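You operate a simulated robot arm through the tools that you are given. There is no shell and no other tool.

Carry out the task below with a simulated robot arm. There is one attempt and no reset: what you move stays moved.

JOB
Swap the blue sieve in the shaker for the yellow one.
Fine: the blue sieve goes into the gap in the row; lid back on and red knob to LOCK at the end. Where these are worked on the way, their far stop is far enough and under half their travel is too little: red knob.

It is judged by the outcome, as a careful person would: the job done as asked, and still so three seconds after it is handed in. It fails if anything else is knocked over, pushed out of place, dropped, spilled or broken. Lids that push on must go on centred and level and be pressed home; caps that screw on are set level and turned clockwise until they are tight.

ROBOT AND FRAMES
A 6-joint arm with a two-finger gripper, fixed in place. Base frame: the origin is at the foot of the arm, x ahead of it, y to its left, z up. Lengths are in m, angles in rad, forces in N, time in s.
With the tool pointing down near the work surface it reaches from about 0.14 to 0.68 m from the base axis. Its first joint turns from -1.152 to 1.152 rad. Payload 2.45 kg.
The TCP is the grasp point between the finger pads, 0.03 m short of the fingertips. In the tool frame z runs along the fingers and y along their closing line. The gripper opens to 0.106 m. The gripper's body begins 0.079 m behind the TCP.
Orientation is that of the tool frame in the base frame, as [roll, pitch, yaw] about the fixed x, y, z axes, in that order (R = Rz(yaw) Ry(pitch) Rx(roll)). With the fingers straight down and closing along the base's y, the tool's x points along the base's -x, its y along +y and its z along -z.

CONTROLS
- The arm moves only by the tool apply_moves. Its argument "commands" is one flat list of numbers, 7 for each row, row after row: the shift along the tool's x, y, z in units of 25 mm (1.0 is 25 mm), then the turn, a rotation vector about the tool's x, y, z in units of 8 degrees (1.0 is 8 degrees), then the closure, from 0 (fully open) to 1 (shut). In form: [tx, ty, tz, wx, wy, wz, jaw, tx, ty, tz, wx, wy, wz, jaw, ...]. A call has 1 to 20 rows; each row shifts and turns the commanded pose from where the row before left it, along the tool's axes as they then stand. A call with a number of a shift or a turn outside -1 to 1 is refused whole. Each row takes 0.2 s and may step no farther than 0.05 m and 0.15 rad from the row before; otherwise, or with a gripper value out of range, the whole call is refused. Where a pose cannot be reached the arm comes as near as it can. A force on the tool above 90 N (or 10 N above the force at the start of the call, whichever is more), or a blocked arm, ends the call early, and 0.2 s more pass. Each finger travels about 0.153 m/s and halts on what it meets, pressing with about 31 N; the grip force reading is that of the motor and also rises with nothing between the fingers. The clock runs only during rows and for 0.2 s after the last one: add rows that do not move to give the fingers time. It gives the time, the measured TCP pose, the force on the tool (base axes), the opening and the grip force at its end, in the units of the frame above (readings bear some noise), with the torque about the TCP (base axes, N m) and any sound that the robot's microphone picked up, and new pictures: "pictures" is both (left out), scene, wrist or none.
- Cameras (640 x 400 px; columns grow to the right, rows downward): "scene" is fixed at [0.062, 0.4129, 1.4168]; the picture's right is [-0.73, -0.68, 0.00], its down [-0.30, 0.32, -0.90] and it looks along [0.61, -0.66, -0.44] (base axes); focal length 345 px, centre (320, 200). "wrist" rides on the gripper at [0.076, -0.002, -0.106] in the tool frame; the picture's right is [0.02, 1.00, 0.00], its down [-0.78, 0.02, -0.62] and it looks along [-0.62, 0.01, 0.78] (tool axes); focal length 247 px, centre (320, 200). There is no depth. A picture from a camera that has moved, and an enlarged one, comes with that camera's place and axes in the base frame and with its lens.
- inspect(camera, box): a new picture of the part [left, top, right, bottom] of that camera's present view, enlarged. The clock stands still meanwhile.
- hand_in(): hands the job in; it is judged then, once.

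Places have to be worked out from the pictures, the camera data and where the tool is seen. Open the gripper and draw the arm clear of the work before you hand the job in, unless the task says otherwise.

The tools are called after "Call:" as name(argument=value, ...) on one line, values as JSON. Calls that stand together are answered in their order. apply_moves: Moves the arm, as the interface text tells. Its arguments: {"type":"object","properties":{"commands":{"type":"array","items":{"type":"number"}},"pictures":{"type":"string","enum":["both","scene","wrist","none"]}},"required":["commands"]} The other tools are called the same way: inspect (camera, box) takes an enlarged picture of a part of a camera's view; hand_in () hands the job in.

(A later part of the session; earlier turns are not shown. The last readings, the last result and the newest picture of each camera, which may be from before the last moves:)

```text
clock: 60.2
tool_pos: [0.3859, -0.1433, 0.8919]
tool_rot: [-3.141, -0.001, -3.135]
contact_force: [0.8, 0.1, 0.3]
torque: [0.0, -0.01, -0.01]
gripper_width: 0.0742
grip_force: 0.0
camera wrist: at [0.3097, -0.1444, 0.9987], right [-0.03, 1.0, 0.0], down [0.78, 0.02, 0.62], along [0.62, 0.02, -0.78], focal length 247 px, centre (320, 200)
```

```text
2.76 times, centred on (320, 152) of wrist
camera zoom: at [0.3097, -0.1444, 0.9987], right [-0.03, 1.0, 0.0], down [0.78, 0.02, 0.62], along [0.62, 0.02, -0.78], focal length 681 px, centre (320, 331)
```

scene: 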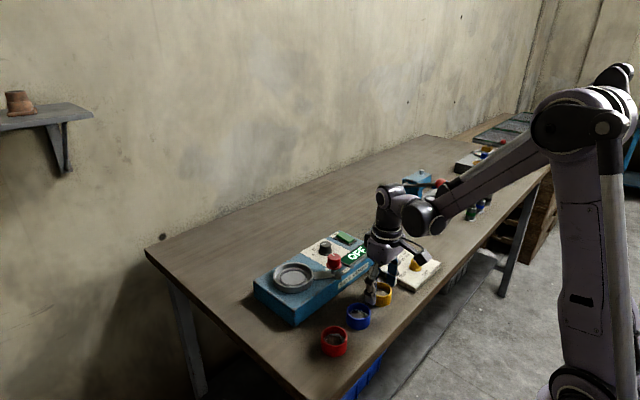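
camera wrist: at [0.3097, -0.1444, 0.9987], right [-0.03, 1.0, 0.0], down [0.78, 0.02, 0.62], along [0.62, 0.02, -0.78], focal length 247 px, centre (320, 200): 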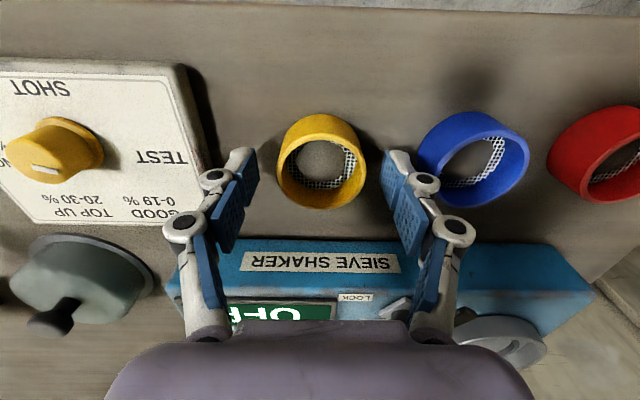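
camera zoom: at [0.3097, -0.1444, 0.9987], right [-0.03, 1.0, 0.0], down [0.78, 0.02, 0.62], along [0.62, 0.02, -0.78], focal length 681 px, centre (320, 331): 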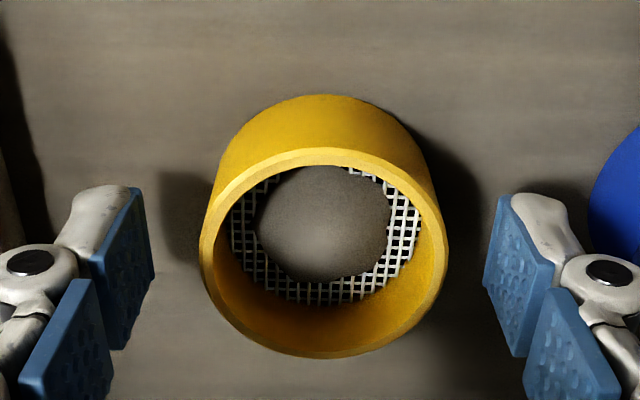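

It's centred. I'll close on the yellow sieve and lift slowly.

Call:
apply_moves(commands=[0, 0.03, -0.03, 0, 0, 0, 0.3, 0, 0, 0, 0, 0, 0, 1, 0, 0, 0, 0, 0, 0, 1, 0, 0, 0, 0, 0, 0, 1, 0, 0, -0.1, 0, 0, 0, 1, 0, 0, -0.2, 0, 0, 0, 1, 0, 0, -0.4, 0, 0, 0, 1, 0, 0, -0.5, 0, 0, 0, 1, 0, 0, 0, 0, 0, 0, 1])

Call:
inspect(camera="wrist", box=[220, 80, 420, 225])

Call:
inspect(camera="scene", box=[320, 250, 420, 330])

```text
clock: 62.2
tool_pos: [0.3842, -0.1411, 0.9239]
tool_rot: [3.141, -0.002, -3.135]
contact_force: [-0.2, -0.1, -1.1]
torque: [0.0, -0.01, 0.02]
gripper_width: 0.0511
grip_force: 30.9
camera wrist: at [0.309, -0.1434, 1.0304], right [-0.03, 1.0, 0.0], down [0.78, 0.02, 0.62], along [0.62, 0.02, -0.78], focal length 247 px, centre (320, 200)
```

scene: 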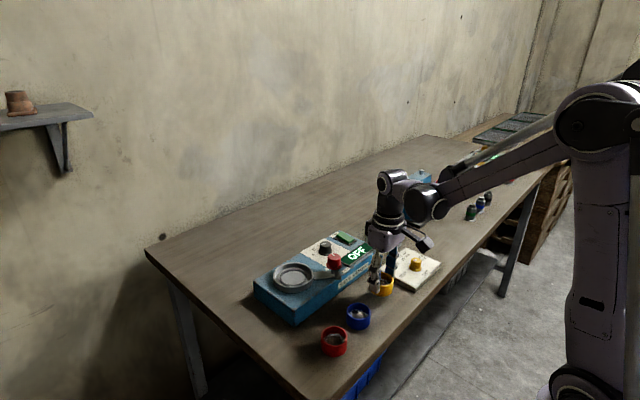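
wrist: 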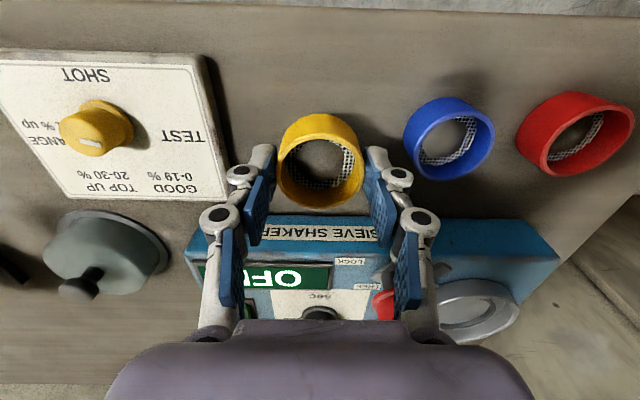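

```text
2.76 times, centred on (320, 152) of wrist
camera zoom: at [0.309, -0.1434, 1.0304], right [-0.03, 1.0, 0.0], down [0.78, 0.02, 0.62], along [0.62, 0.02, -0.78], focal length 681 px, centre (320, 331)
```

zoom: 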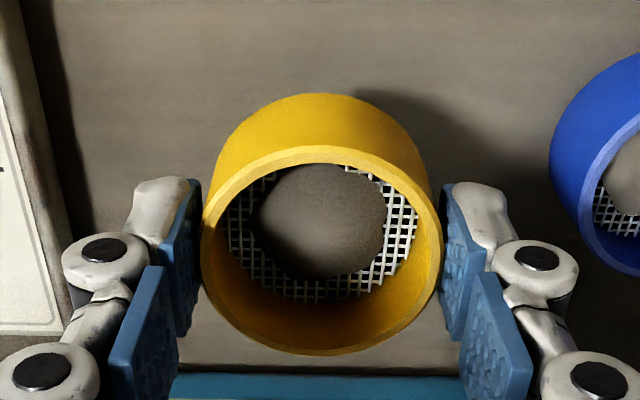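

```text
5.00 times, centred on (370, 290) of scene
camera zoom: at [0.062, 0.4129, 1.4168], right [-0.73, -0.68, 0.0], down [-0.3, 0.32, -0.9], along [0.61, -0.66, -0.44], focal length 1725 px, centre (70, -250)
```

zoom: 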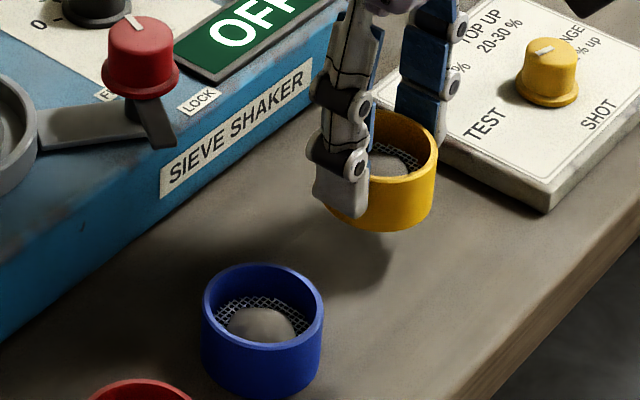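

The yellow sieve is held level. I'll raise it to clear the red knob and carry it over the shaker's socket.

Call:
apply_moves(commands=[0, 0, -0.9, 0, 0, 0, 1, 0, 0, -0.9, 0, 0, 0, 1, 0, 0, -0.9, 0, 0, 0, 1, 0, 0, -0.9, 0, 0, 0, 1, 0, 0, -0.9, 0, 0, 0, 1, -0.4, 0.3, 0, 0, 0, 0, 1, -0.8, 0.7, 0, 0, 0, 0, 1, -0.8, 0.73, 0, 0, 0, 0, 1, -0.8, 0.73, 0, 0, 0, 0, 1, -0.8, 0.73, 0, 0, 0, 0, 1, -0.8, 0.73, 0, 0, 0, 0, 1, -0.8, 0.73, 0, 0, 0, 0, 1, -0.79, 0.75, 0, 0, 0, 0, 1, 0, 0, 0, 0, 0, 0, 1])

Call:
inspect(camera="wrist", box=[220, 40, 420, 225])

Call:
inspect(camera="scene", box=[240, 210, 340, 300])

```text
clock: 65.2
tool_pos: [0.5361, -0.0071, 1.038]
tool_rot: [3.141, 0.0, -3.138]
contact_force: [-0.1, -0.1, -1.2]
torque: [0.0, -0.01, -0.02]
gripper_width: 0.0512
grip_force: 30.7
camera wrist: at [0.4596, -0.0076, 1.1431], right [-0.03, 1.0, 0.0], down [0.78, 0.02, 0.62], along [0.62, 0.02, -0.78], focal length 247 px, centre (320, 200)
```

scene: 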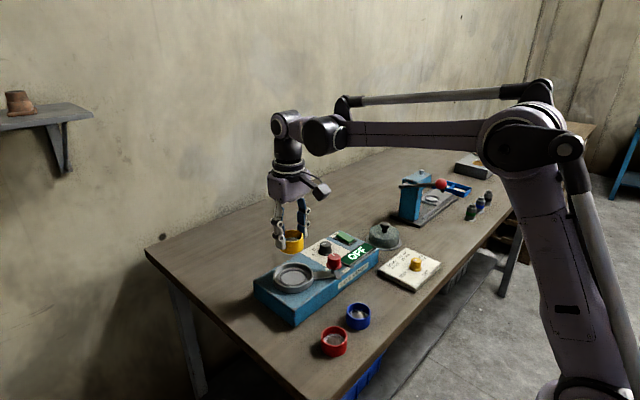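
wrist: 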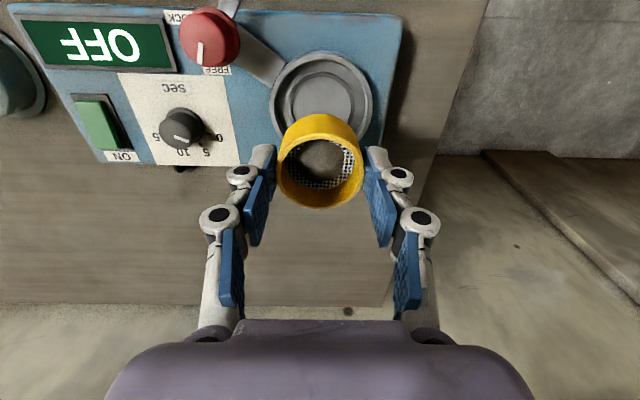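

```text
2.16 times, centred on (320, 132) of wrist
camera zoom: at [0.4596, -0.0076, 1.1431], right [-0.03, 1.0, 0.0], down [0.78, 0.02, 0.62], along [0.62, 0.02, -0.78], focal length 534 px, centre (320, 346)
```

zoom: 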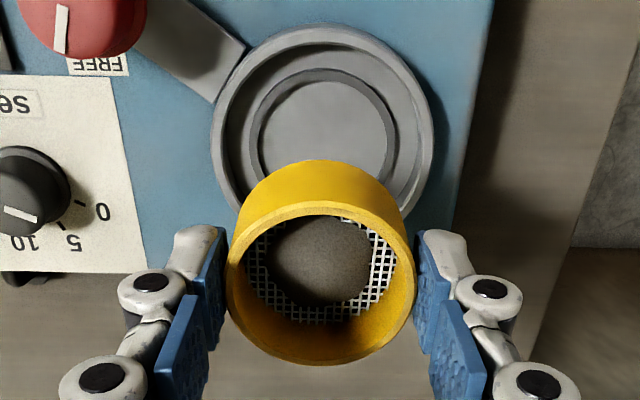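

```text
4.44 times, centred on (290, 255) of scene
camera zoom: at [0.062, 0.4129, 1.4168], right [-0.73, -0.68, 0.0], down [-0.3, 0.32, -0.9], along [0.61, -0.66, -0.44], focal length 1534 px, centre (453, -44)
```

zoom: 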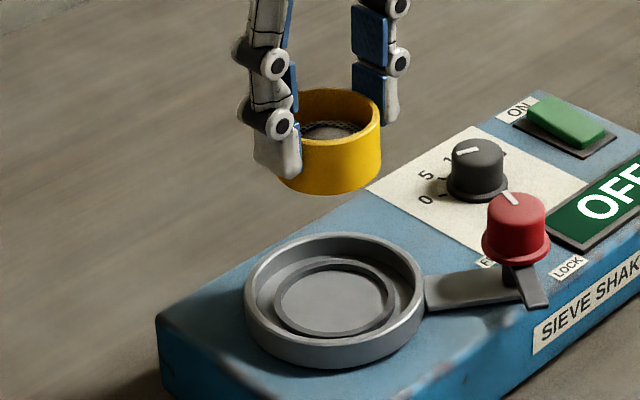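

I'm over the socket. I'll lower to just above the cup, taking readings to average out noise before the final alignment.

Call:
apply_moves(commands=[0, 0, 0.7, 0, 0, 0, 1, 0, 0, 0.7, 0, 0, 0, 1, 0, 0, 0.7, 0, 0, 0, 1, 0, 0, 0, 0, 0, 0, 1], pictures="none")

Call:
apply_moves(commands=[0, 0, 0, 0, 0, 0, 1], pictures="none")

Call:
apply_moves(commands=[0, 0, 0, 0, 0, 0, 1], pictures="none")

Call:
apply_moves(commands=[0, 0, 0, 0, 0, 0, 1])

Call:
inspect(camera="wrist", box=[220, 60, 420, 225])

Call:
inspect(camera="scene", box=[250, 240, 330, 300])

```text
clock: 66.2
tool_pos: [0.5352, -0.0057, 0.984]
tool_rot: [3.141, -0.001, -3.137]
contact_force: [0.1, 0.4, -1.1]
torque: [0.0, -0.01, 0.01]
gripper_width: 0.0509
grip_force: 31.1
```

```text
clock: 66.6
tool_pos: [0.5353, -0.0065, 0.984]
tool_rot: [-3.141, -0.001, -3.135]
contact_force: [-1.0, -0.6, -1.3]
torque: [0.0, 0.01, 0.0]
gripper_width: 0.0513
grip_force: 31.2
```

```text
clock: 67.0
tool_pos: [0.5355, -0.0052, 0.9843]
tool_rot: [-3.141, 0.0, -3.137]
contact_force: [-0.1, -0.3, -1.4]
torque: [0.03, -0.01, 0.03]
gripper_width: 0.0512
grip_force: 31.4
```

```text
clock: 67.4
tool_pos: [0.5351, -0.0064, 0.9835]
tool_rot: [3.141, -0.001, -3.136]
contact_force: [-0.2, -0.3, -1.5]
torque: [0.01, -0.01, 0.01]
gripper_width: 0.051
grip_force: 31.3
camera wrist: at [0.4592, -0.0076, 1.0903], right [-0.03, 1.0, 0.0], down [0.78, 0.02, 0.62], along [0.62, 0.02, -0.78], focal length 247 px, centre (320, 200)
```

scene: 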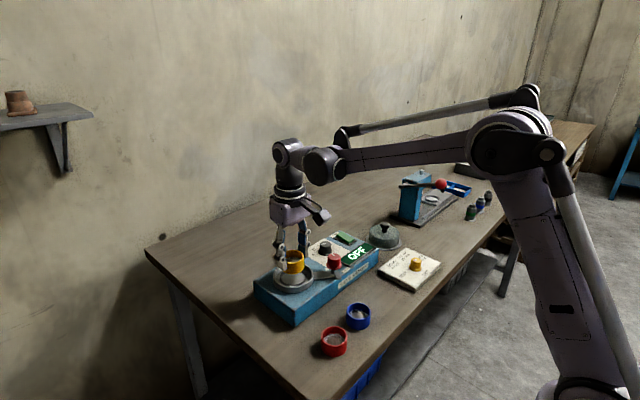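
wrist: 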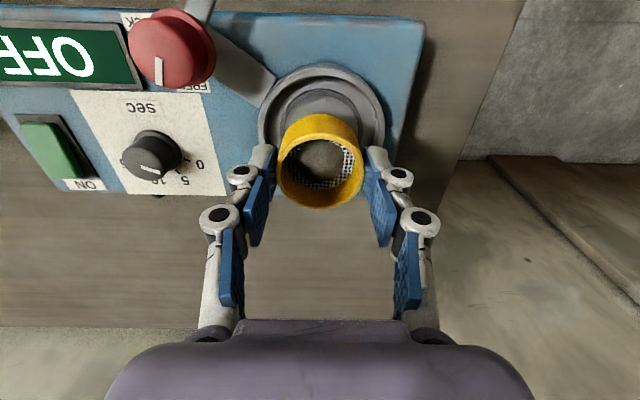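

```text
2.42 times, centred on (320, 142) of wrist
camera zoom: at [0.4592, -0.0076, 1.0903], right [-0.03, 1.0, 0.0], down [0.78, 0.02, 0.62], along [0.62, 0.02, -0.78], focal length 599 px, centre (320, 339)
```

zoom: 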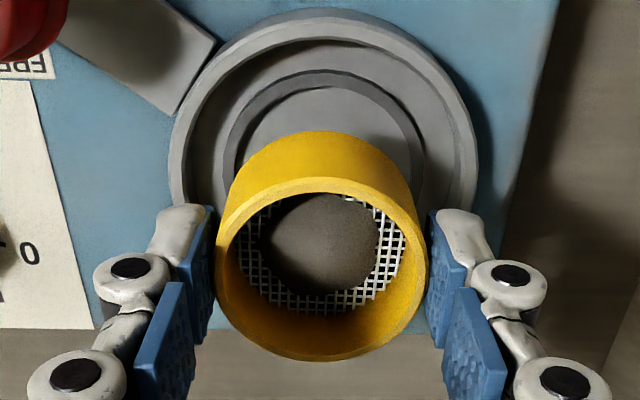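

```text
6.67 times, centred on (290, 270) of scene
camera zoom: at [0.062, 0.4129, 1.4168], right [-0.73, -0.68, 0.0], down [-0.3, 0.32, -0.9], along [0.61, -0.66, -0.44], focal length 2300 px, centre (520, -267)
```

zoom: 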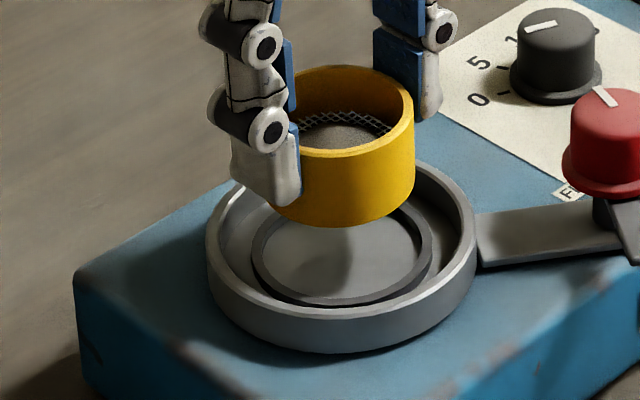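

Averaged, the TCP is at (0.5353, -0.006). Compared with the blue sieve's seated pose, yellow needs about -1.4 mm in x and +0.5 mm in y. I'll apply that and lower to just above the seat.

Call:
apply_moves(commands=[0.056, 0.02, 0.3, 0, 0, 0, 1, 0, 0, 0.3, 0, 0, 0, 1, 0, 0, 0.3, 0, 0, 0, 1, 0, 0, 0.1, 0, 0, 0, 1, 0, 0, 0, 0, 0, 0, 1])

Call:
inspect(camera="scene", box=[250, 240, 330, 300])

Call:
inspect(camera="wrist", box=[240, 70, 400, 220])

```text
clock: 68.6
tool_pos: [0.5317, -0.0076, 0.9585]
tool_rot: [-3.141, 0.0, -3.136]
contact_force: [-0.6, -0.2, -0.5]
torque: [-0.01, 0.0, 0.01]
gripper_width: 0.051
grip_force: 30.9
camera wrist: at [0.4565, -0.0082, 1.0654], right [-0.03, 1.0, 0.0], down [0.78, 0.02, 0.62], along [0.62, 0.02, -0.78], focal length 247 px, centre (320, 200)
```

scene: 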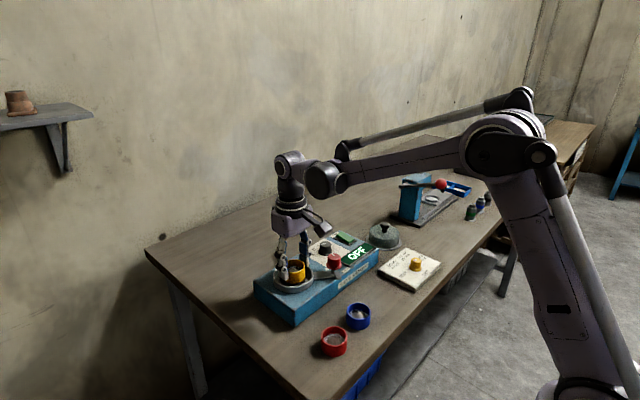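
wrist: 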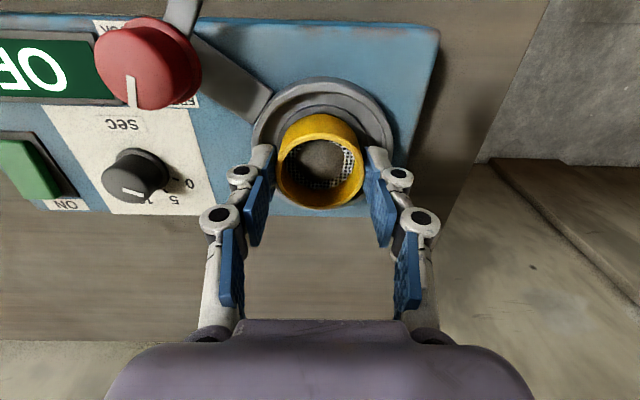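

```text
6.67 times, centred on (290, 270) of scene
camera zoom: at [0.062, 0.4129, 1.4168], right [-0.73, -0.68, 0.0], down [-0.3, 0.32, -0.9], along [0.61, -0.66, -0.44], focal length 2300 px, centre (520, -267)
```

zoom: 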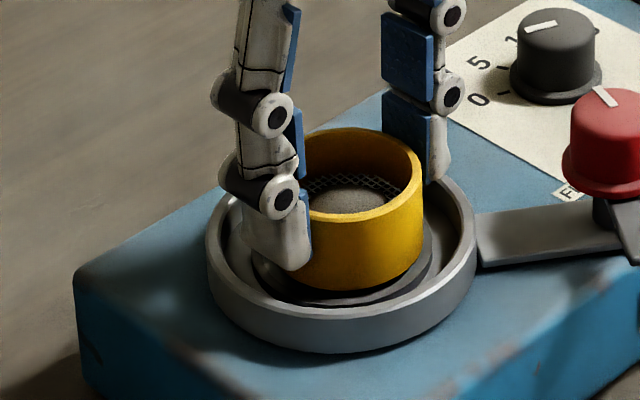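

```text
2.67 times, centred on (320, 145) of wrist
camera zoom: at [0.4565, -0.0082, 1.0654], right [-0.03, 1.0, 0.0], down [0.78, 0.02, 0.62], along [0.62, 0.02, -0.78], focal length 659 px, centre (320, 347)
```

zoom: 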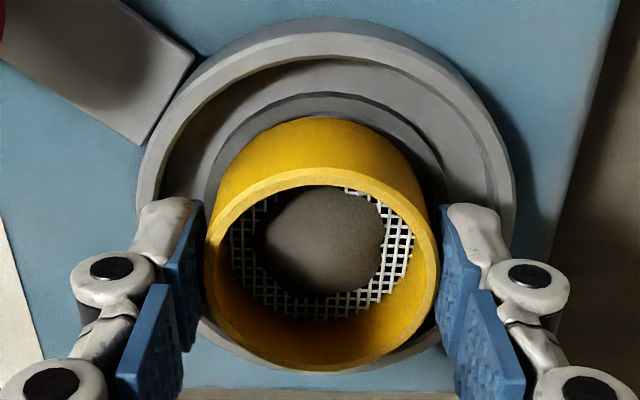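

I'll take a couple more readings to average the pose before the final drop.

Call:
apply_moves(commands=[0, 0, 0, 0, 0, 0, 1], pictures="none")

Call:
apply_moves(commands=[0, 0, 0, 0, 0, 0, 1], pictures="none")

Call:
apply_moves(commands=[0, 0, 0, 0, 0, 0, 1], pictures="none")

```text
clock: 69.0
tool_pos: [0.532, -0.0063, 0.959]
tool_rot: [3.141, -0.001, -3.136]
contact_force: [-1.3, 0.5, -1.8]
torque: [0.02, 0.0, 0.0]
gripper_width: 0.0512
grip_force: 31.0
```

```text
clock: 69.4
tool_pos: [0.5325, -0.0063, 0.9591]
tool_rot: [3.141, -0.001, -3.135]
contact_force: [0.0, -0.7, -0.9]
torque: [0.03, 0.03, 0.0]
gripper_width: 0.0511
grip_force: 31.0
```

```text
clock: 69.8
tool_pos: [0.533, -0.0062, 0.9593]
tool_rot: [-3.141, -0.002, -3.136]
contact_force: [-0.3, 0.3, -1.1]
torque: [0.0, -0.01, 0.02]
gripper_width: 0.051
grip_force: 31.3
```

The average is about (0.5325, -0.0065), so I'll nudge +1 mm in x and +0.7 mm in y. Then I'll lower in small rows and watch for contact.

Call:
apply_moves(commands=[-0.04, 0.03, 0, 0, 0, 0, 1, 0, 0, 0.06, 0, 0, 0, 1, 0, 0, 0.06, 0, 0, 0, 1, 0, 0, 0, 0, 0, 0, 1], pictures="none")

Call:
apply_moves(commands=[0, 0, 0.06, 0, 0, 0, 1, 0, 0, 0, 0, 0, 0, 1], pictures="none")

Call:
apply_moves(commands=[0, 0, 0.06, 0, 0, 0, 1, 0, 0, 0, 0, 0, 0, 1], pictures="none")

Call:
inspect(camera="scene", box=[250, 240, 330, 300])

```text
clock: 70.8
tool_pos: [0.5331, -0.0046, 0.9554]
tool_rot: [3.141, 0.0, -3.136]
contact_force: [-0.2, -0.3, -0.6]
torque: [-0.01, 0.02, 0.0]
gripper_width: 0.0512
grip_force: 31.2
```

```text
clock: 71.4
tool_pos: [0.5334, -0.0063, 0.9551]
tool_rot: [3.141, 0.001, -3.135]
contact_force: [-0.3, -0.1, 8.7]
torque: [0.08, 0.0, 0.01]
gripper_width: 0.0511
grip_force: 31.1
```

```text
clock: 72.0
tool_pos: [0.5329, -0.006, 0.954]
tool_rot: [3.141, -0.001, -3.136]
contact_force: [-2.7, 0.5, 27.1]
torque: [0.03, 0.04, 0.01]
gripper_width: 0.0513
grip_force: 31.1
```

```text
6.67 times, centred on (290, 270) of scene
camera zoom: at [0.0615, 0.413, 1.4168], right [-0.73, -0.68, 0.0], down [-0.3, 0.32, -0.9], along [0.61, -0.66, -0.44], focal length 2300 px, centre (520, -267)
```

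zoom: 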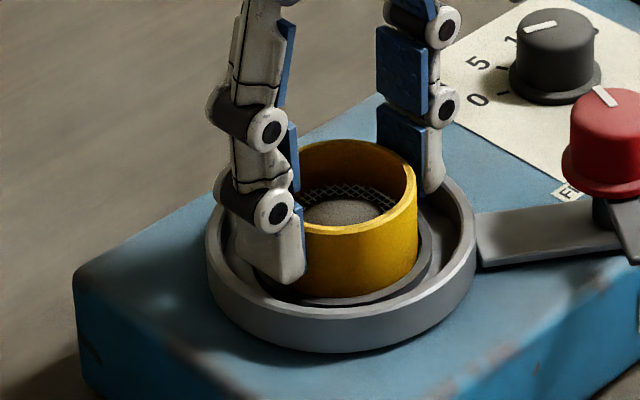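

Contact began at TCP z of about 0.9555. Measured in the scene image, yellow's rim and edges match exactly where the seated blue sieve was, so I judge it seated. I'll ease off, open moderately, rise a little and check.

Call:
apply_moves(commands=[0, 0, -0.02, 0, 0, 0, 1, 0, 0, 0, 0, 0, 0, 0.85, 0, 0, 0, 0, 0, 0, 0.4, 0, 0, 0, 0, 0, 0, 0.4, 0, 0, -0.4, 0, 0, 0, 0.4, 0, 0, -0.8, 0, 0, 0, 0.4, 0, 0, -0.9, 0, 0, 0, 0.3, 0, 0, -0.9, 0, 0, 0, 0.2, 0, 0, -0.9, 0, 0, 0, 0, 0, 0, 0, 0, 0, 0, 0])

Call:
inspect(camera="scene", box=[250, 250, 350, 320])

Call:
inspect(camera="wrist", box=[240, 40, 400, 140])

```text
clock: 74.2
tool_pos: [0.5339, -0.004, 1.0513]
tool_rot: [-3.142, 0.001, -3.136]
contact_force: [0.2, 0.2, -0.7]
torque: [0.0, 0.05, -0.01]
gripper_width: 0.1061
grip_force: 0.1
camera wrist: at [0.4569, -0.0052, 1.1574], right [-0.03, 1.0, 0.0], down [0.78, 0.02, 0.62], along [0.62, 0.02, -0.78], focal length 247 px, centre (320, 200)
```

scene: 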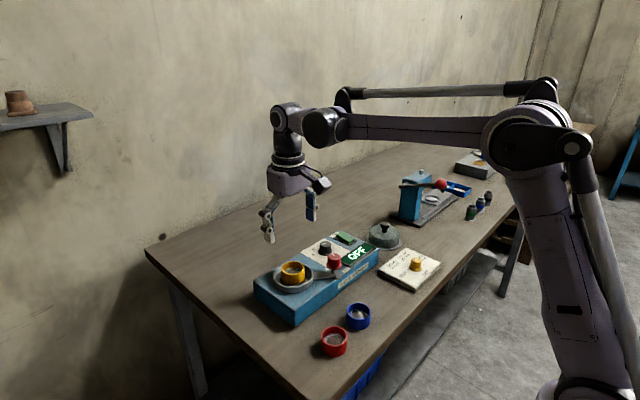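
wrist: 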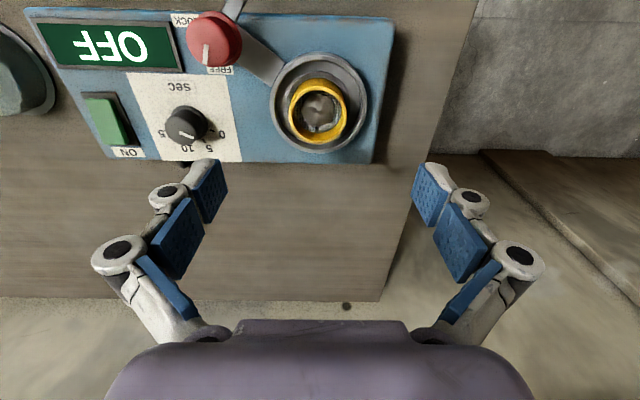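

```text
5.71 times, centred on (300, 285) of scene
camera zoom: at [0.062, 0.4129, 1.4168], right [-0.73, -0.68, 0.0], down [-0.3, 0.32, -0.9], along [0.61, -0.66, -0.44], focal length 1972 px, centre (434, -286)
```

zoom: 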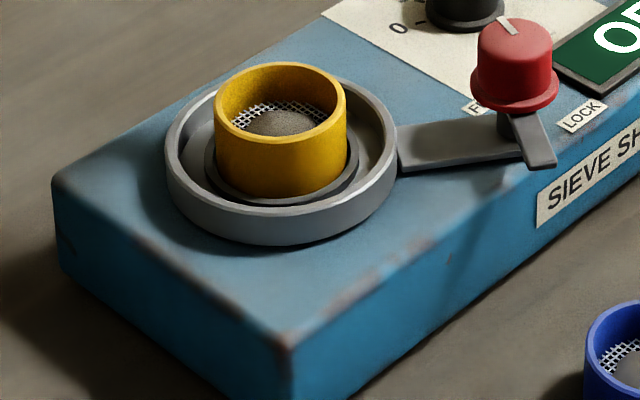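

```text
4.00 times, centred on (320, 90) of wrist
camera zoom: at [0.4569, -0.0052, 1.1574], right [-0.03, 1.0, 0.0], down [0.78, 0.02, 0.62], along [0.62, 0.02, -0.78], focal length 988 px, centre (320, 640)
```

zoom: 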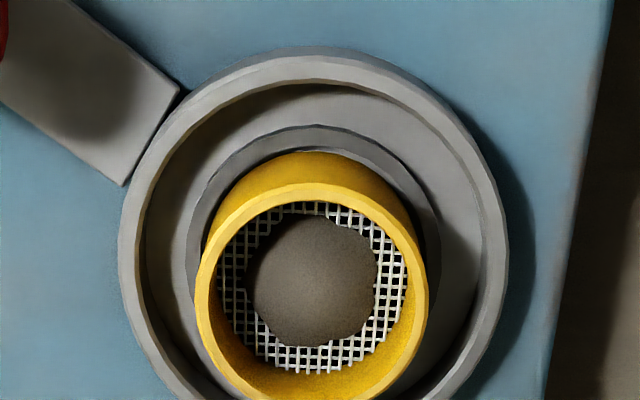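

Yellow sits in the same place in the socket as blue did. I'll zoom in to confirm it's level and down inside the collar.

Call:
inspect(camera="scene", box=[272, 255, 322, 295])

Call:
inspect(camera="wrist", box=[265, 50, 375, 155])

```text
10.00 times, centred on (297, 275) of scene
camera zoom: at [0.062, 0.4129, 1.4168], right [-0.73, -0.68, 0.0], down [-0.3, 0.32, -0.9], along [0.61, -0.66, -0.44], focal length 3450 px, centre (550, -550)
```

zoom: 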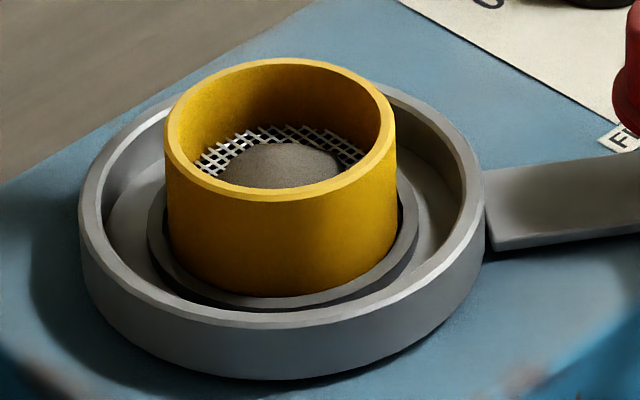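

```text
3.81 times, centred on (320, 102) of wrist
camera zoom: at [0.4569, -0.0052, 1.1574], right [-0.03, 1.0, 0.0], down [0.78, 0.02, 0.62], along [0.62, 0.02, -0.78], focal length 941 px, centre (320, 571)
```

zoom: 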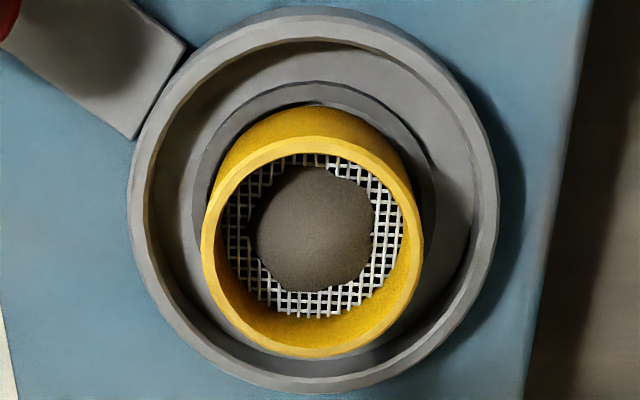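

It looks level and centred. To be sure of its height I'll look at the same crop I had of the seated blue sieve.

Call:
inspect(camera="scene", box=[240, 230, 340, 300])

```text
5.71 times, centred on (290, 265) of scene
camera zoom: at [0.062, 0.4129, 1.4168], right [-0.73, -0.68, 0.0], down [-0.3, 0.32, -0.9], along [0.61, -0.66, -0.44], focal length 1972 px, centre (491, -171)
```

zoom: 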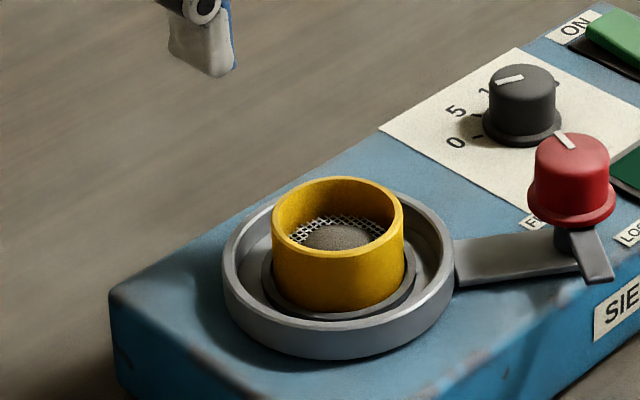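

Rim, base and edges coincide with the blue sieve's within about a pixel, so yellow is seated. I'll go back to the lid now.

Call:
apply_moves(commands=[0.036, -0.945, 0, 0, 0, 0, 0.3, 0.036, -0.945, 0, 0, 0, 0, 0.3, 0.036, -0.945, 0, 0, 0, 0, 0.3, 0.036, -0.945, 0, 0, 0, 0, 0.3, 0.036, -0.945, 0, 0, 0, 0, 0.3, 0.036, -0.945, 0, 0, 0, 0, 0.3, 0.036, -0.945, 0, 0, 0, 0, 0.3, 0.036, -0.945, 0, 0, 0, 0, 0.3, 0.036, -0.945, 0, 0, 0, 0, 0.3, 0.036, -0.945, 0, 0, 0, 0, 0.3, 0.036, -0.945, 0, 0, 0, 0, 0.3, 0.036, -0.945, 0, 0, 0, 0, 0.3, 0.036, -0.945, 0, 0, 0, 0, 0.3, 0.036, -0.945, 0, 0, 0, 0, 0.3, 0.036, -0.945, 0, 0, 0, 0, 0.3, 0, 0, 0, 0, 0, 0, 0.3])

Call:
inspect(camera="wrist", box=[220, 60, 420, 185])

```text
clock: 77.6
tool_pos: [0.5215, -0.3602, 1.0505]
tool_rot: [3.141, -0.001, -3.137]
contact_force: [0.1, -0.3, 0.1]
torque: [0.03, 0.0, 0.04]
gripper_width: 0.0742
grip_force: 0.1
camera wrist: at [0.4454, -0.3609, 1.1564], right [-0.03, 1.0, 0.0], down [0.78, 0.02, 0.62], along [0.62, 0.02, -0.78], focal length 247 px, centre (320, 200)
```

scene: 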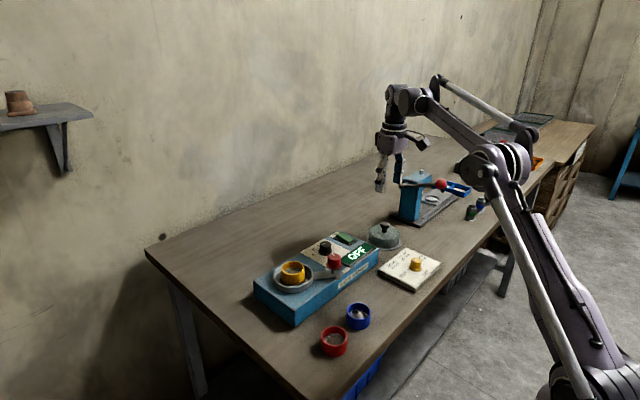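
wrist: 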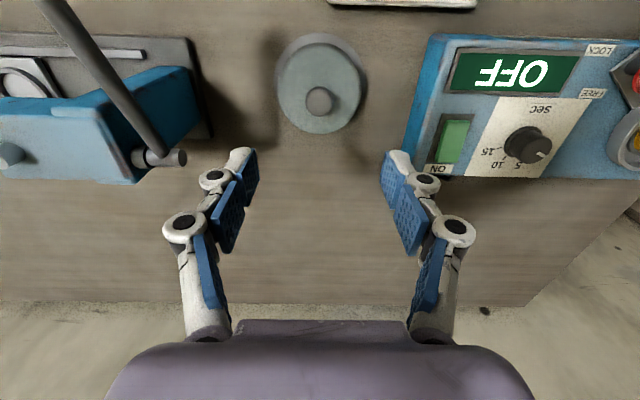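

```text
3.20 times, centred on (320, 122) of wrist
camera zoom: at [0.4454, -0.3609, 1.1564], right [-0.03, 1.0, 0.0], down [0.78, 0.02, 0.62], along [0.62, 0.02, -0.78], focal length 790 px, centre (320, 448)
```

zoom: 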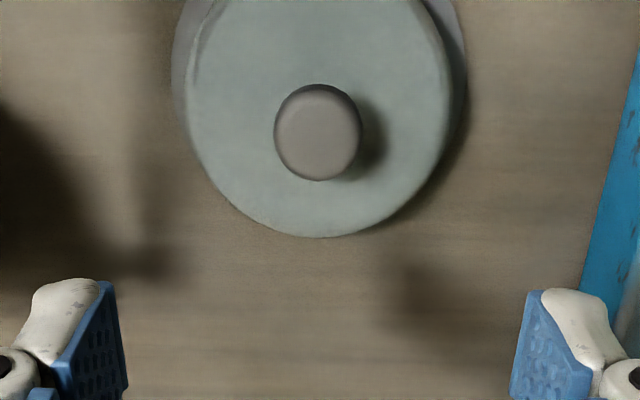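

The knob is within 2 mm of the tool axis. I'll correct that and descend to the height where I released it, TCP z 0.917.

Call:
apply_moves(commands=[0.06, -0.025, 0.7, 0, 0, 0, 0.4, 0, 0, 0.8, 0, 0, 0, 0.4, 0, 0, 0.8, 0, 0, 0, 0.4, 0, 0, 0.8, 0, 0, 0, 0.4, 0, 0, 0.8, 0, 0, 0, 0.4, 0, 0, 0.8, 0, 0, 0, 0.4, 0, 0, 0.5, 0, 0, 0, 0.4, 0, 0, 0, 0, 0, 0, 0.4])

Call:
inspect(camera="wrist", box=[220, 100, 420, 225])

```text
clock: 79.4
tool_pos: [0.521, -0.3596, 0.9223]
tool_rot: [-3.141, 0.002, -3.136]
contact_force: [-0.2, 0.7, -0.1]
torque: [0.01, -0.02, -0.03]
gripper_width: 0.0638
grip_force: 0.1
camera wrist: at [0.4449, -0.3622, 1.0275], right [-0.03, 1.0, 0.0], down [0.78, 0.02, 0.62], along [0.62, 0.02, -0.78], focal length 247 px, centre (320, 200)
```

scene: 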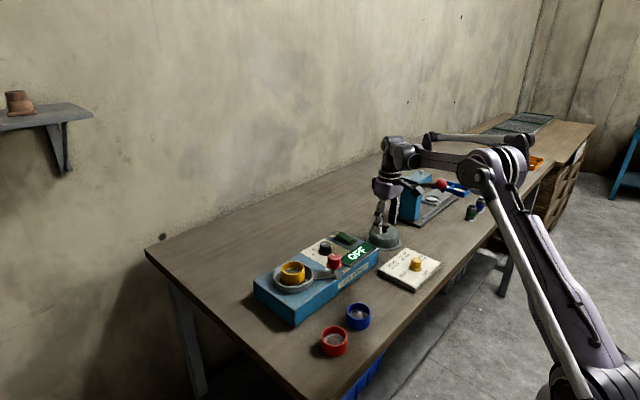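
wrist: 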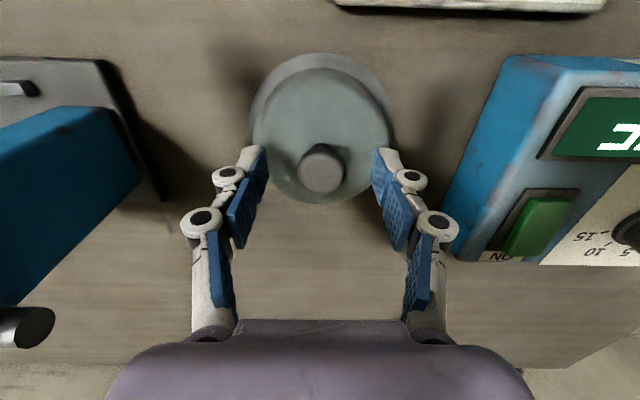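

```text
3.20 times, centred on (320, 162) of wrist
camera zoom: at [0.4449, -0.3622, 1.0275], right [-0.03, 1.0, 0.0], down [0.78, 0.02, 0.62], along [0.62, 0.02, -0.78], focal length 790 px, centre (320, 320)
```

zoom: 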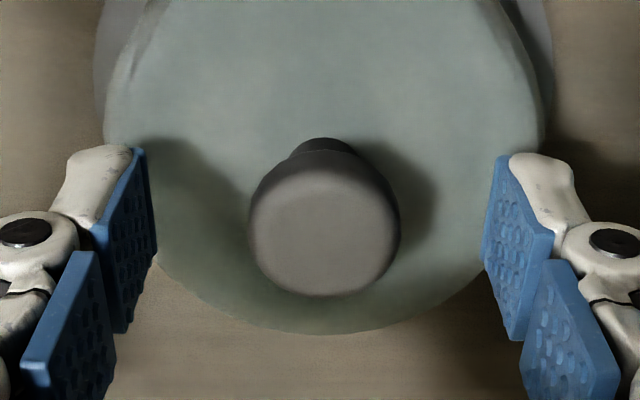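

I'll go 5 mm lower to get the same grip height as before, then close and lift slightly.

Call:
apply_moves(commands=[0, 0.02, 0.19, 0, 0, 0, 0.4, 0, 0, 0, 0, 0, 0, 0.4, 0, 0, 0, 0, 0, 0, 1, 0, 0, 0, 0, 0, 0, 1, 0, 0, 0, 0, 0, 0, 1], pictures="wrist")

Call:
inspect(camera="wrist", box=[220, 100, 420, 225])

```text
clock: 80.6
tool_pos: [0.5202, -0.3582, 0.9165]
tool_rot: [-3.141, 0.002, -3.137]
contact_force: [0.5, -0.2, 8.6]
torque: [-0.01, -0.01, 0.0]
gripper_width: 0.0258
grip_force: 30.3
camera wrist: at [0.4445, -0.3614, 1.023], right [-0.03, 1.0, 0.0], down [0.78, 0.02, 0.62], along [0.62, 0.02, -0.78], focal length 247 px, centre (320, 200)
```

wrist: 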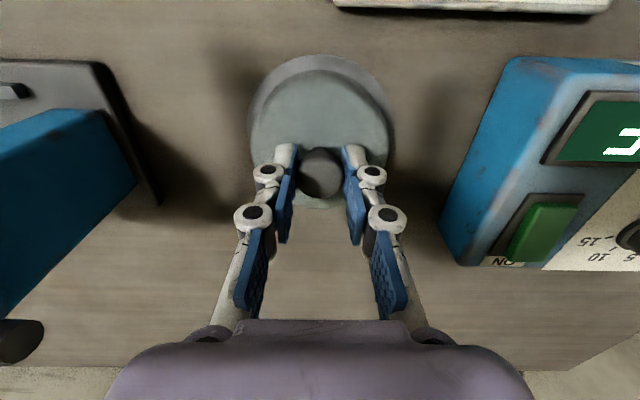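

```text
3.20 times, centred on (320, 162) of wrist
camera zoom: at [0.4445, -0.3614, 1.023], right [-0.03, 1.0, 0.0], down [0.78, 0.02, 0.62], along [0.62, 0.02, -0.78], focal length 790 px, centre (320, 320)
```

zoom: 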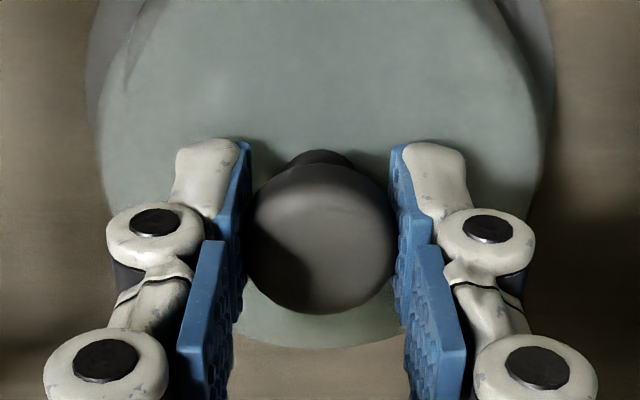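

The knob is gripped just as before. I'll lift the lid straight up and carry it over the shaker at a height that clears the knobs.

Call:
apply_moves(commands=[0, 0, -0.3, 0, 0, 0, 1, 0, 0, -0.8, 0, 0, 0, 1, 0, 0, -0.9, 0, 0, 0, 1, 0, 0, -0.9, 0, 0, 0, 1, 0, 0, -0.9, 0, 0, 0, 1, 0, 0, -0.9, 0, 0, 0, 1, 0, 0, -0.84, 0, 0, 0, 1, 0, 0, 0, 0, 0, 0, 1], pictures="scene")

Call:
apply_moves(commands=[-0.036, 0.5, 0, 0, 0, 0, 1, -0.036, 0.95, 0, 0, 0, 0, 1, -0.036, 0.95, 0, 0, 0, 0, 1, -0.036, 0.95, 0, 0, 0, 0, 1, -0.036, 0.95, 0, 0, 0, 0, 1, -0.036, 0.95, 0, 0, 0, 0, 1, -0.036, 0.95, 0, 0, 0, 0, 1, -0.036, 0.95, 0, 0, 0, 0, 1, -0.036, 0.95, 0, 0, 0, 0, 1, -0.036, 0.95, 0, 0, 0, 0, 1, -0.036, 0.95, 0, 0, 0, 0, 1, -0.036, 0.95, 0, 0, 0, 0, 1, -0.036, 0.95, 0, 0, 0, 0, 1, -0.036, 0.95, 0, 0, 0, 0, 1, -0.036, 0.95, 0, 0, 0, 0, 1, 0, 0.3, 0, 0, 0, 0, 1, 0, 0, 0, 0, 0, 0, 1])

```text
clock: 82.4
tool_pos: [0.5208, -0.3605, 1.0535]
tool_rot: [3.14, 0.0, -3.136]
contact_force: [0.6, 0.1, -1.0]
torque: [-0.02, -0.01, -0.06]
gripper_width: 0.0259
grip_force: 30.7
```

scene: 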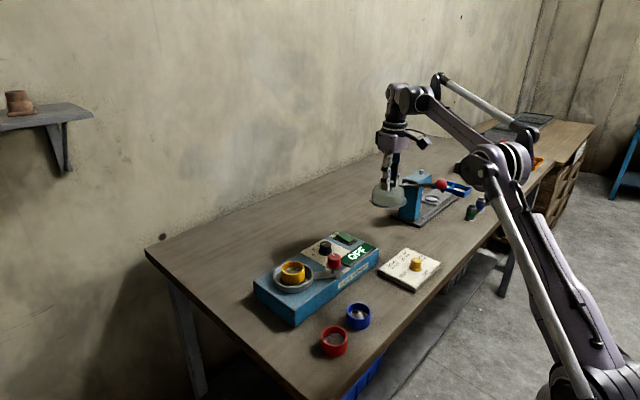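

```text
clock: 86.0
tool_pos: [0.5334, -0.0076, 1.0561]
tool_rot: [-3.14, 0.001, -3.136]
contact_force: [0.0, -0.6, -1.9]
torque: [0.01, -0.02, 0.01]
gripper_width: 0.0256
grip_force: 31.5
camera wrist: at [0.4571, -0.0089, 1.1618], right [-0.03, 1.0, 0.0], down [0.78, 0.02, 0.62], along [0.62, 0.02, -0.78], focal length 247 px, centre (320, 200)
```

scene: 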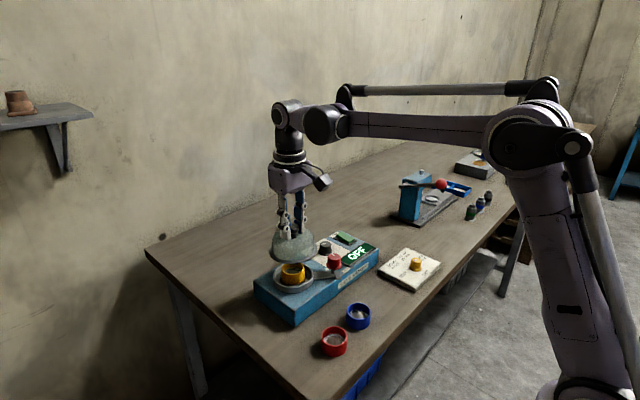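
wrist: 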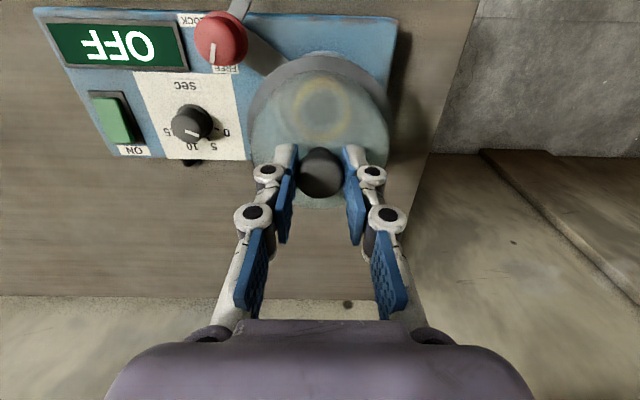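

The lid is over the cup. I'll lower it until its flange is just above the sieve and average a few readings for alignment.

Call:
apply_moves(commands=[0, 0.04, 0.5, 0, 0, 0, 1, 0, 0, 0.5, 0, 0, 0, 1, 0, 0, 0.5, 0, 0, 0, 1, 0, 0, 0, 0, 0, 0, 1], pictures="none")

Call:
apply_moves(commands=[0, 0, 0, 0, 0, 0, 1], pictures="none")

Call:
apply_moves(commands=[0, 0, 0, 0, 0, 0, 1], pictures="none")

Call:
apply_moves(commands=[0, 0, 0, 0, 0, 0, 1], pictures="none")

Call:
inspect(camera="wrist", box=[220, 30, 420, 225])

Call:
inspect(camera="scene", box=[240, 230, 340, 300])

```text
clock: 87.0
tool_pos: [0.5333, -0.0045, 1.0174]
tool_rot: [3.141, 0.002, -3.135]
contact_force: [-0.1, 0.0, -1.8]
torque: [-0.02, 0.02, 0.01]
gripper_width: 0.0257
grip_force: 31.5
```

```text
clock: 87.4
tool_pos: [0.5324, -0.0041, 1.0178]
tool_rot: [-3.141, 0.001, -3.137]
contact_force: [0.3, -0.2, -1.3]
torque: [0.01, -0.03, -0.01]
gripper_width: 0.0259
grip_force: 30.7
```

```text
clock: 87.8
tool_pos: [0.5323, -0.0046, 1.0174]
tool_rot: [-3.141, -0.002, -3.136]
contact_force: [0.2, 0.6, -1.0]
torque: [-0.01, 0.0, -0.02]
gripper_width: 0.026
grip_force: 31.1
```

```text
clock: 88.2
tool_pos: [0.5323, -0.0064, 1.016]
tool_rot: [3.14, 0.001, -3.136]
contact_force: [0.2, -0.4, -2.1]
torque: [0.01, 0.0, 0.0]
gripper_width: 0.026
grip_force: 30.9
```

```text
2.05 times, centred on (320, 128) of wrist
camera zoom: at [0.4568, -0.0069, 1.1238], right [-0.03, 1.0, 0.0], down [0.78, 0.02, 0.62], along [0.62, 0.02, -0.78], focal length 507 px, centre (320, 349)
```

zoom: 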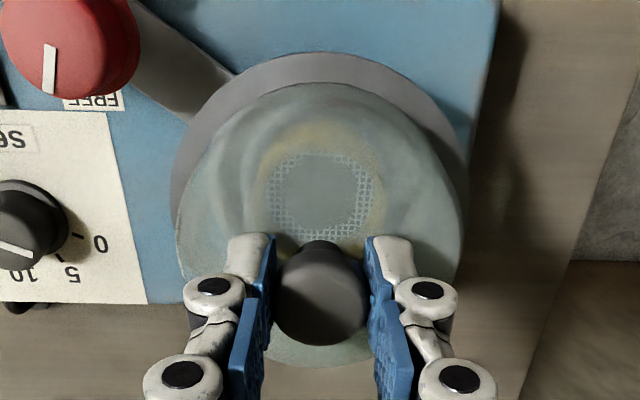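

```text
5.71 times, centred on (290, 265) of scene
camera zoom: at [0.062, 0.4129, 1.4168], right [-0.73, -0.68, 0.0], down [-0.3, 0.32, -0.9], along [0.61, -0.66, -0.44], focal length 1972 px, centre (491, -171)
```

zoom: 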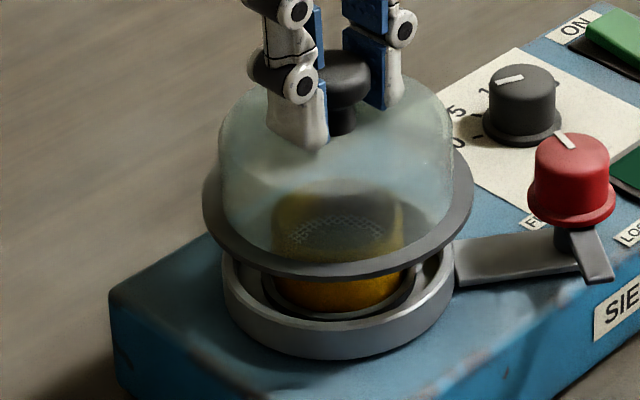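

Seen from the scene camera, the flange and cup are concentric. I'll make a sub-millimetre correction and lower to just above the cup's rim.

Call:
apply_moves(commands=[-0.02, -0.03, 0.3, 0, 0, 0, 1, 0, 0, 0.3, 0, 0, 0, 1, 0, 0, 0.2, 0, 0, 0, 1, 0, 0, 0, 0, 0, 0, 1], pictures="none")

Call:
inspect(camera="scene", box=[240, 230, 340, 300])

```text
clock: 89.2
tool_pos: [0.5341, -0.0058, 0.9958]
tool_rot: [-3.142, 0.001, -3.137]
contact_force: [0.7, 0.9, -2.0]
torque: [-0.01, -0.02, 0.01]
gripper_width: 0.0259
grip_force: 30.9
```

```text
5.71 times, centred on (290, 265) of scene
camera zoom: at [0.062, 0.4129, 1.4168], right [-0.73, -0.68, 0.0], down [-0.3, 0.32, -0.9], along [0.61, -0.66, -0.44], focal length 1972 px, centre (491, -171)
```

zoom: 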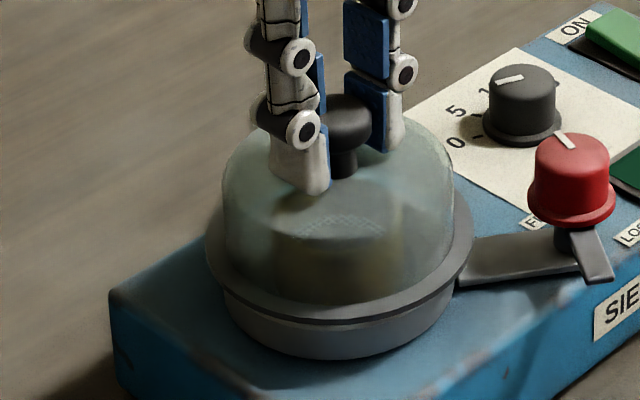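

The lid is about 6 mm above its seat and concentric with the cup. I'll lower in 1–1.5 mm rows, reading the force and listening for the snap.

Call:
apply_moves(commands=[0, 0, 0.08, 0, 0, 0, 1, 0, 0, 0.06, 0, 0, 0, 1, 0, 0, 0, 0, 0, 0, 1], pictures="none")

Call:
apply_moves(commands=[0, 0, 0.06, 0, 0, 0, 1, 0, 0, 0, 0, 0, 0, 1], pictures="none")

Call:
apply_moves(commands=[0, 0, 0.06, 0, 0, 0, 1, 0, 0, 0, 0, 0, 0, 1], pictures="none")

```text
clock: 90.0
tool_pos: [0.534, -0.006, 0.9934]
tool_rot: [-3.141, 0.0, -3.136]
contact_force: [-0.3, 0.1, -1.6]
torque: [-0.03, 0.03, 0.01]
gripper_width: 0.0259
grip_force: 31.2
```

```text
clock: 90.6
tool_pos: [0.533, -0.0066, 0.9912]
tool_rot: [-3.142, 0.001, -3.138]
contact_force: [-0.2, -0.3, -2.4]
torque: [-0.03, -0.01, 0.01]
gripper_width: 0.0258
grip_force: 30.7
```

```text
clock: 91.2
tool_pos: [0.533, -0.0054, 0.9892]
tool_rot: [-3.141, 0.0, -3.137]
contact_force: [-0.1, -0.2, -1.7]
torque: [0.02, 0.02, 0.01]
gripper_width: 0.0259
grip_force: 31.2
```

No contact yet. I'll continue down in small steps.

Call:
apply_moves(commands=[0, 0, 0.04, 0, 0, 0, 1, 0, 0, 0, 0, 0, 0, 1], pictures="none")

Call:
apply_moves(commands=[0, 0, 0.04, 0, 0, 0, 1, 0, 0, 0, 0, 0, 0, 1], pictures="none")

Call:
apply_moves(commands=[0, 0, 0.04, 0, 0, 0, 1, 0, 0, 0, 0, 0, 0, 1], pictures="none")

Call:
inspect(camera="scene", box=[240, 230, 340, 300])

```text
clock: 91.8
tool_pos: [0.5341, -0.005, 0.9909]
tool_rot: [3.138, 0.0, -3.135]
contact_force: [6.1, 2.5, 17.7]
torque: [0.07, 0.0, 0.0]
gripper_width: 0.0259
grip_force: 30.9
heard: snap
```

```text
clock: 92.4
tool_pos: [0.5341, -0.0062, 0.9898]
tool_rot: [3.14, 0.003, -3.136]
contact_force: [10.2, 3.2, 40.5]
torque: [0.05, -0.33, 0.01]
gripper_width: 0.0257
grip_force: 30.7
```

```text
clock: 93.0
tool_pos: [0.5346, -0.0051, 0.989]
tool_rot: [-3.141, 0.001, -3.136]
contact_force: [9.9, 1.8, 39.9]
torque: [0.04, -0.25, 0.0]
gripper_width: 0.0259
grip_force: 30.8
```

```text
5.71 times, centred on (290, 265) of scene
camera zoom: at [0.0616, 0.413, 1.4168], right [-0.73, -0.68, 0.0], down [-0.3, 0.32, -0.9], along [0.61, -0.66, -0.44], focal length 1972 px, centre (491, -171)
```

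zoom: 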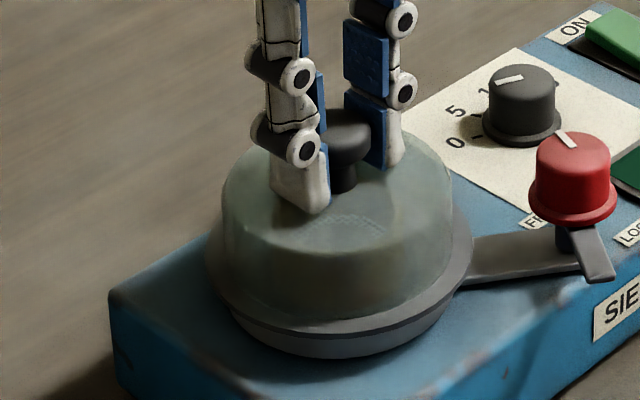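

The snap was heard. I'll press a little more to be certain it is home, then compare with the original appearance.

Call:
apply_moves(commands=[0, 0, 0.04, 0, 0, 0, 1, 0, 0, 0.03, 0, 0, 0, 1, 0, 0, 0, 0, 0, 0, 1], pictures="none")

Call:
inspect(camera="scene", box=[240, 220, 340, 300])

```text
clock: 93.8
tool_pos: [0.5343, -0.0049, 0.9867]
tool_rot: [3.141, 0.0, -3.137]
contact_force: [7.1, 3.4, 40.8]
torque: [0.09, -0.16, 0.0]
gripper_width: 0.0256
grip_force: 30.8
```

```text
5.00 times, centred on (290, 260) of scene
camera zoom: at [0.0615, 0.413, 1.4168], right [-0.73, -0.68, 0.0], down [-0.3, 0.32, -0.9], along [0.61, -0.66, -0.44], focal length 1725 px, centre (470, -100)
```

zoom: 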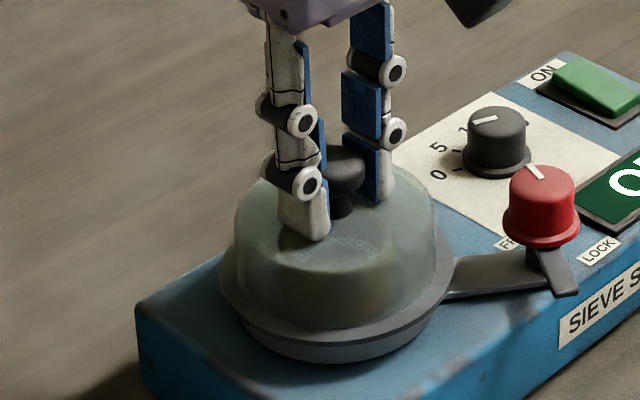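

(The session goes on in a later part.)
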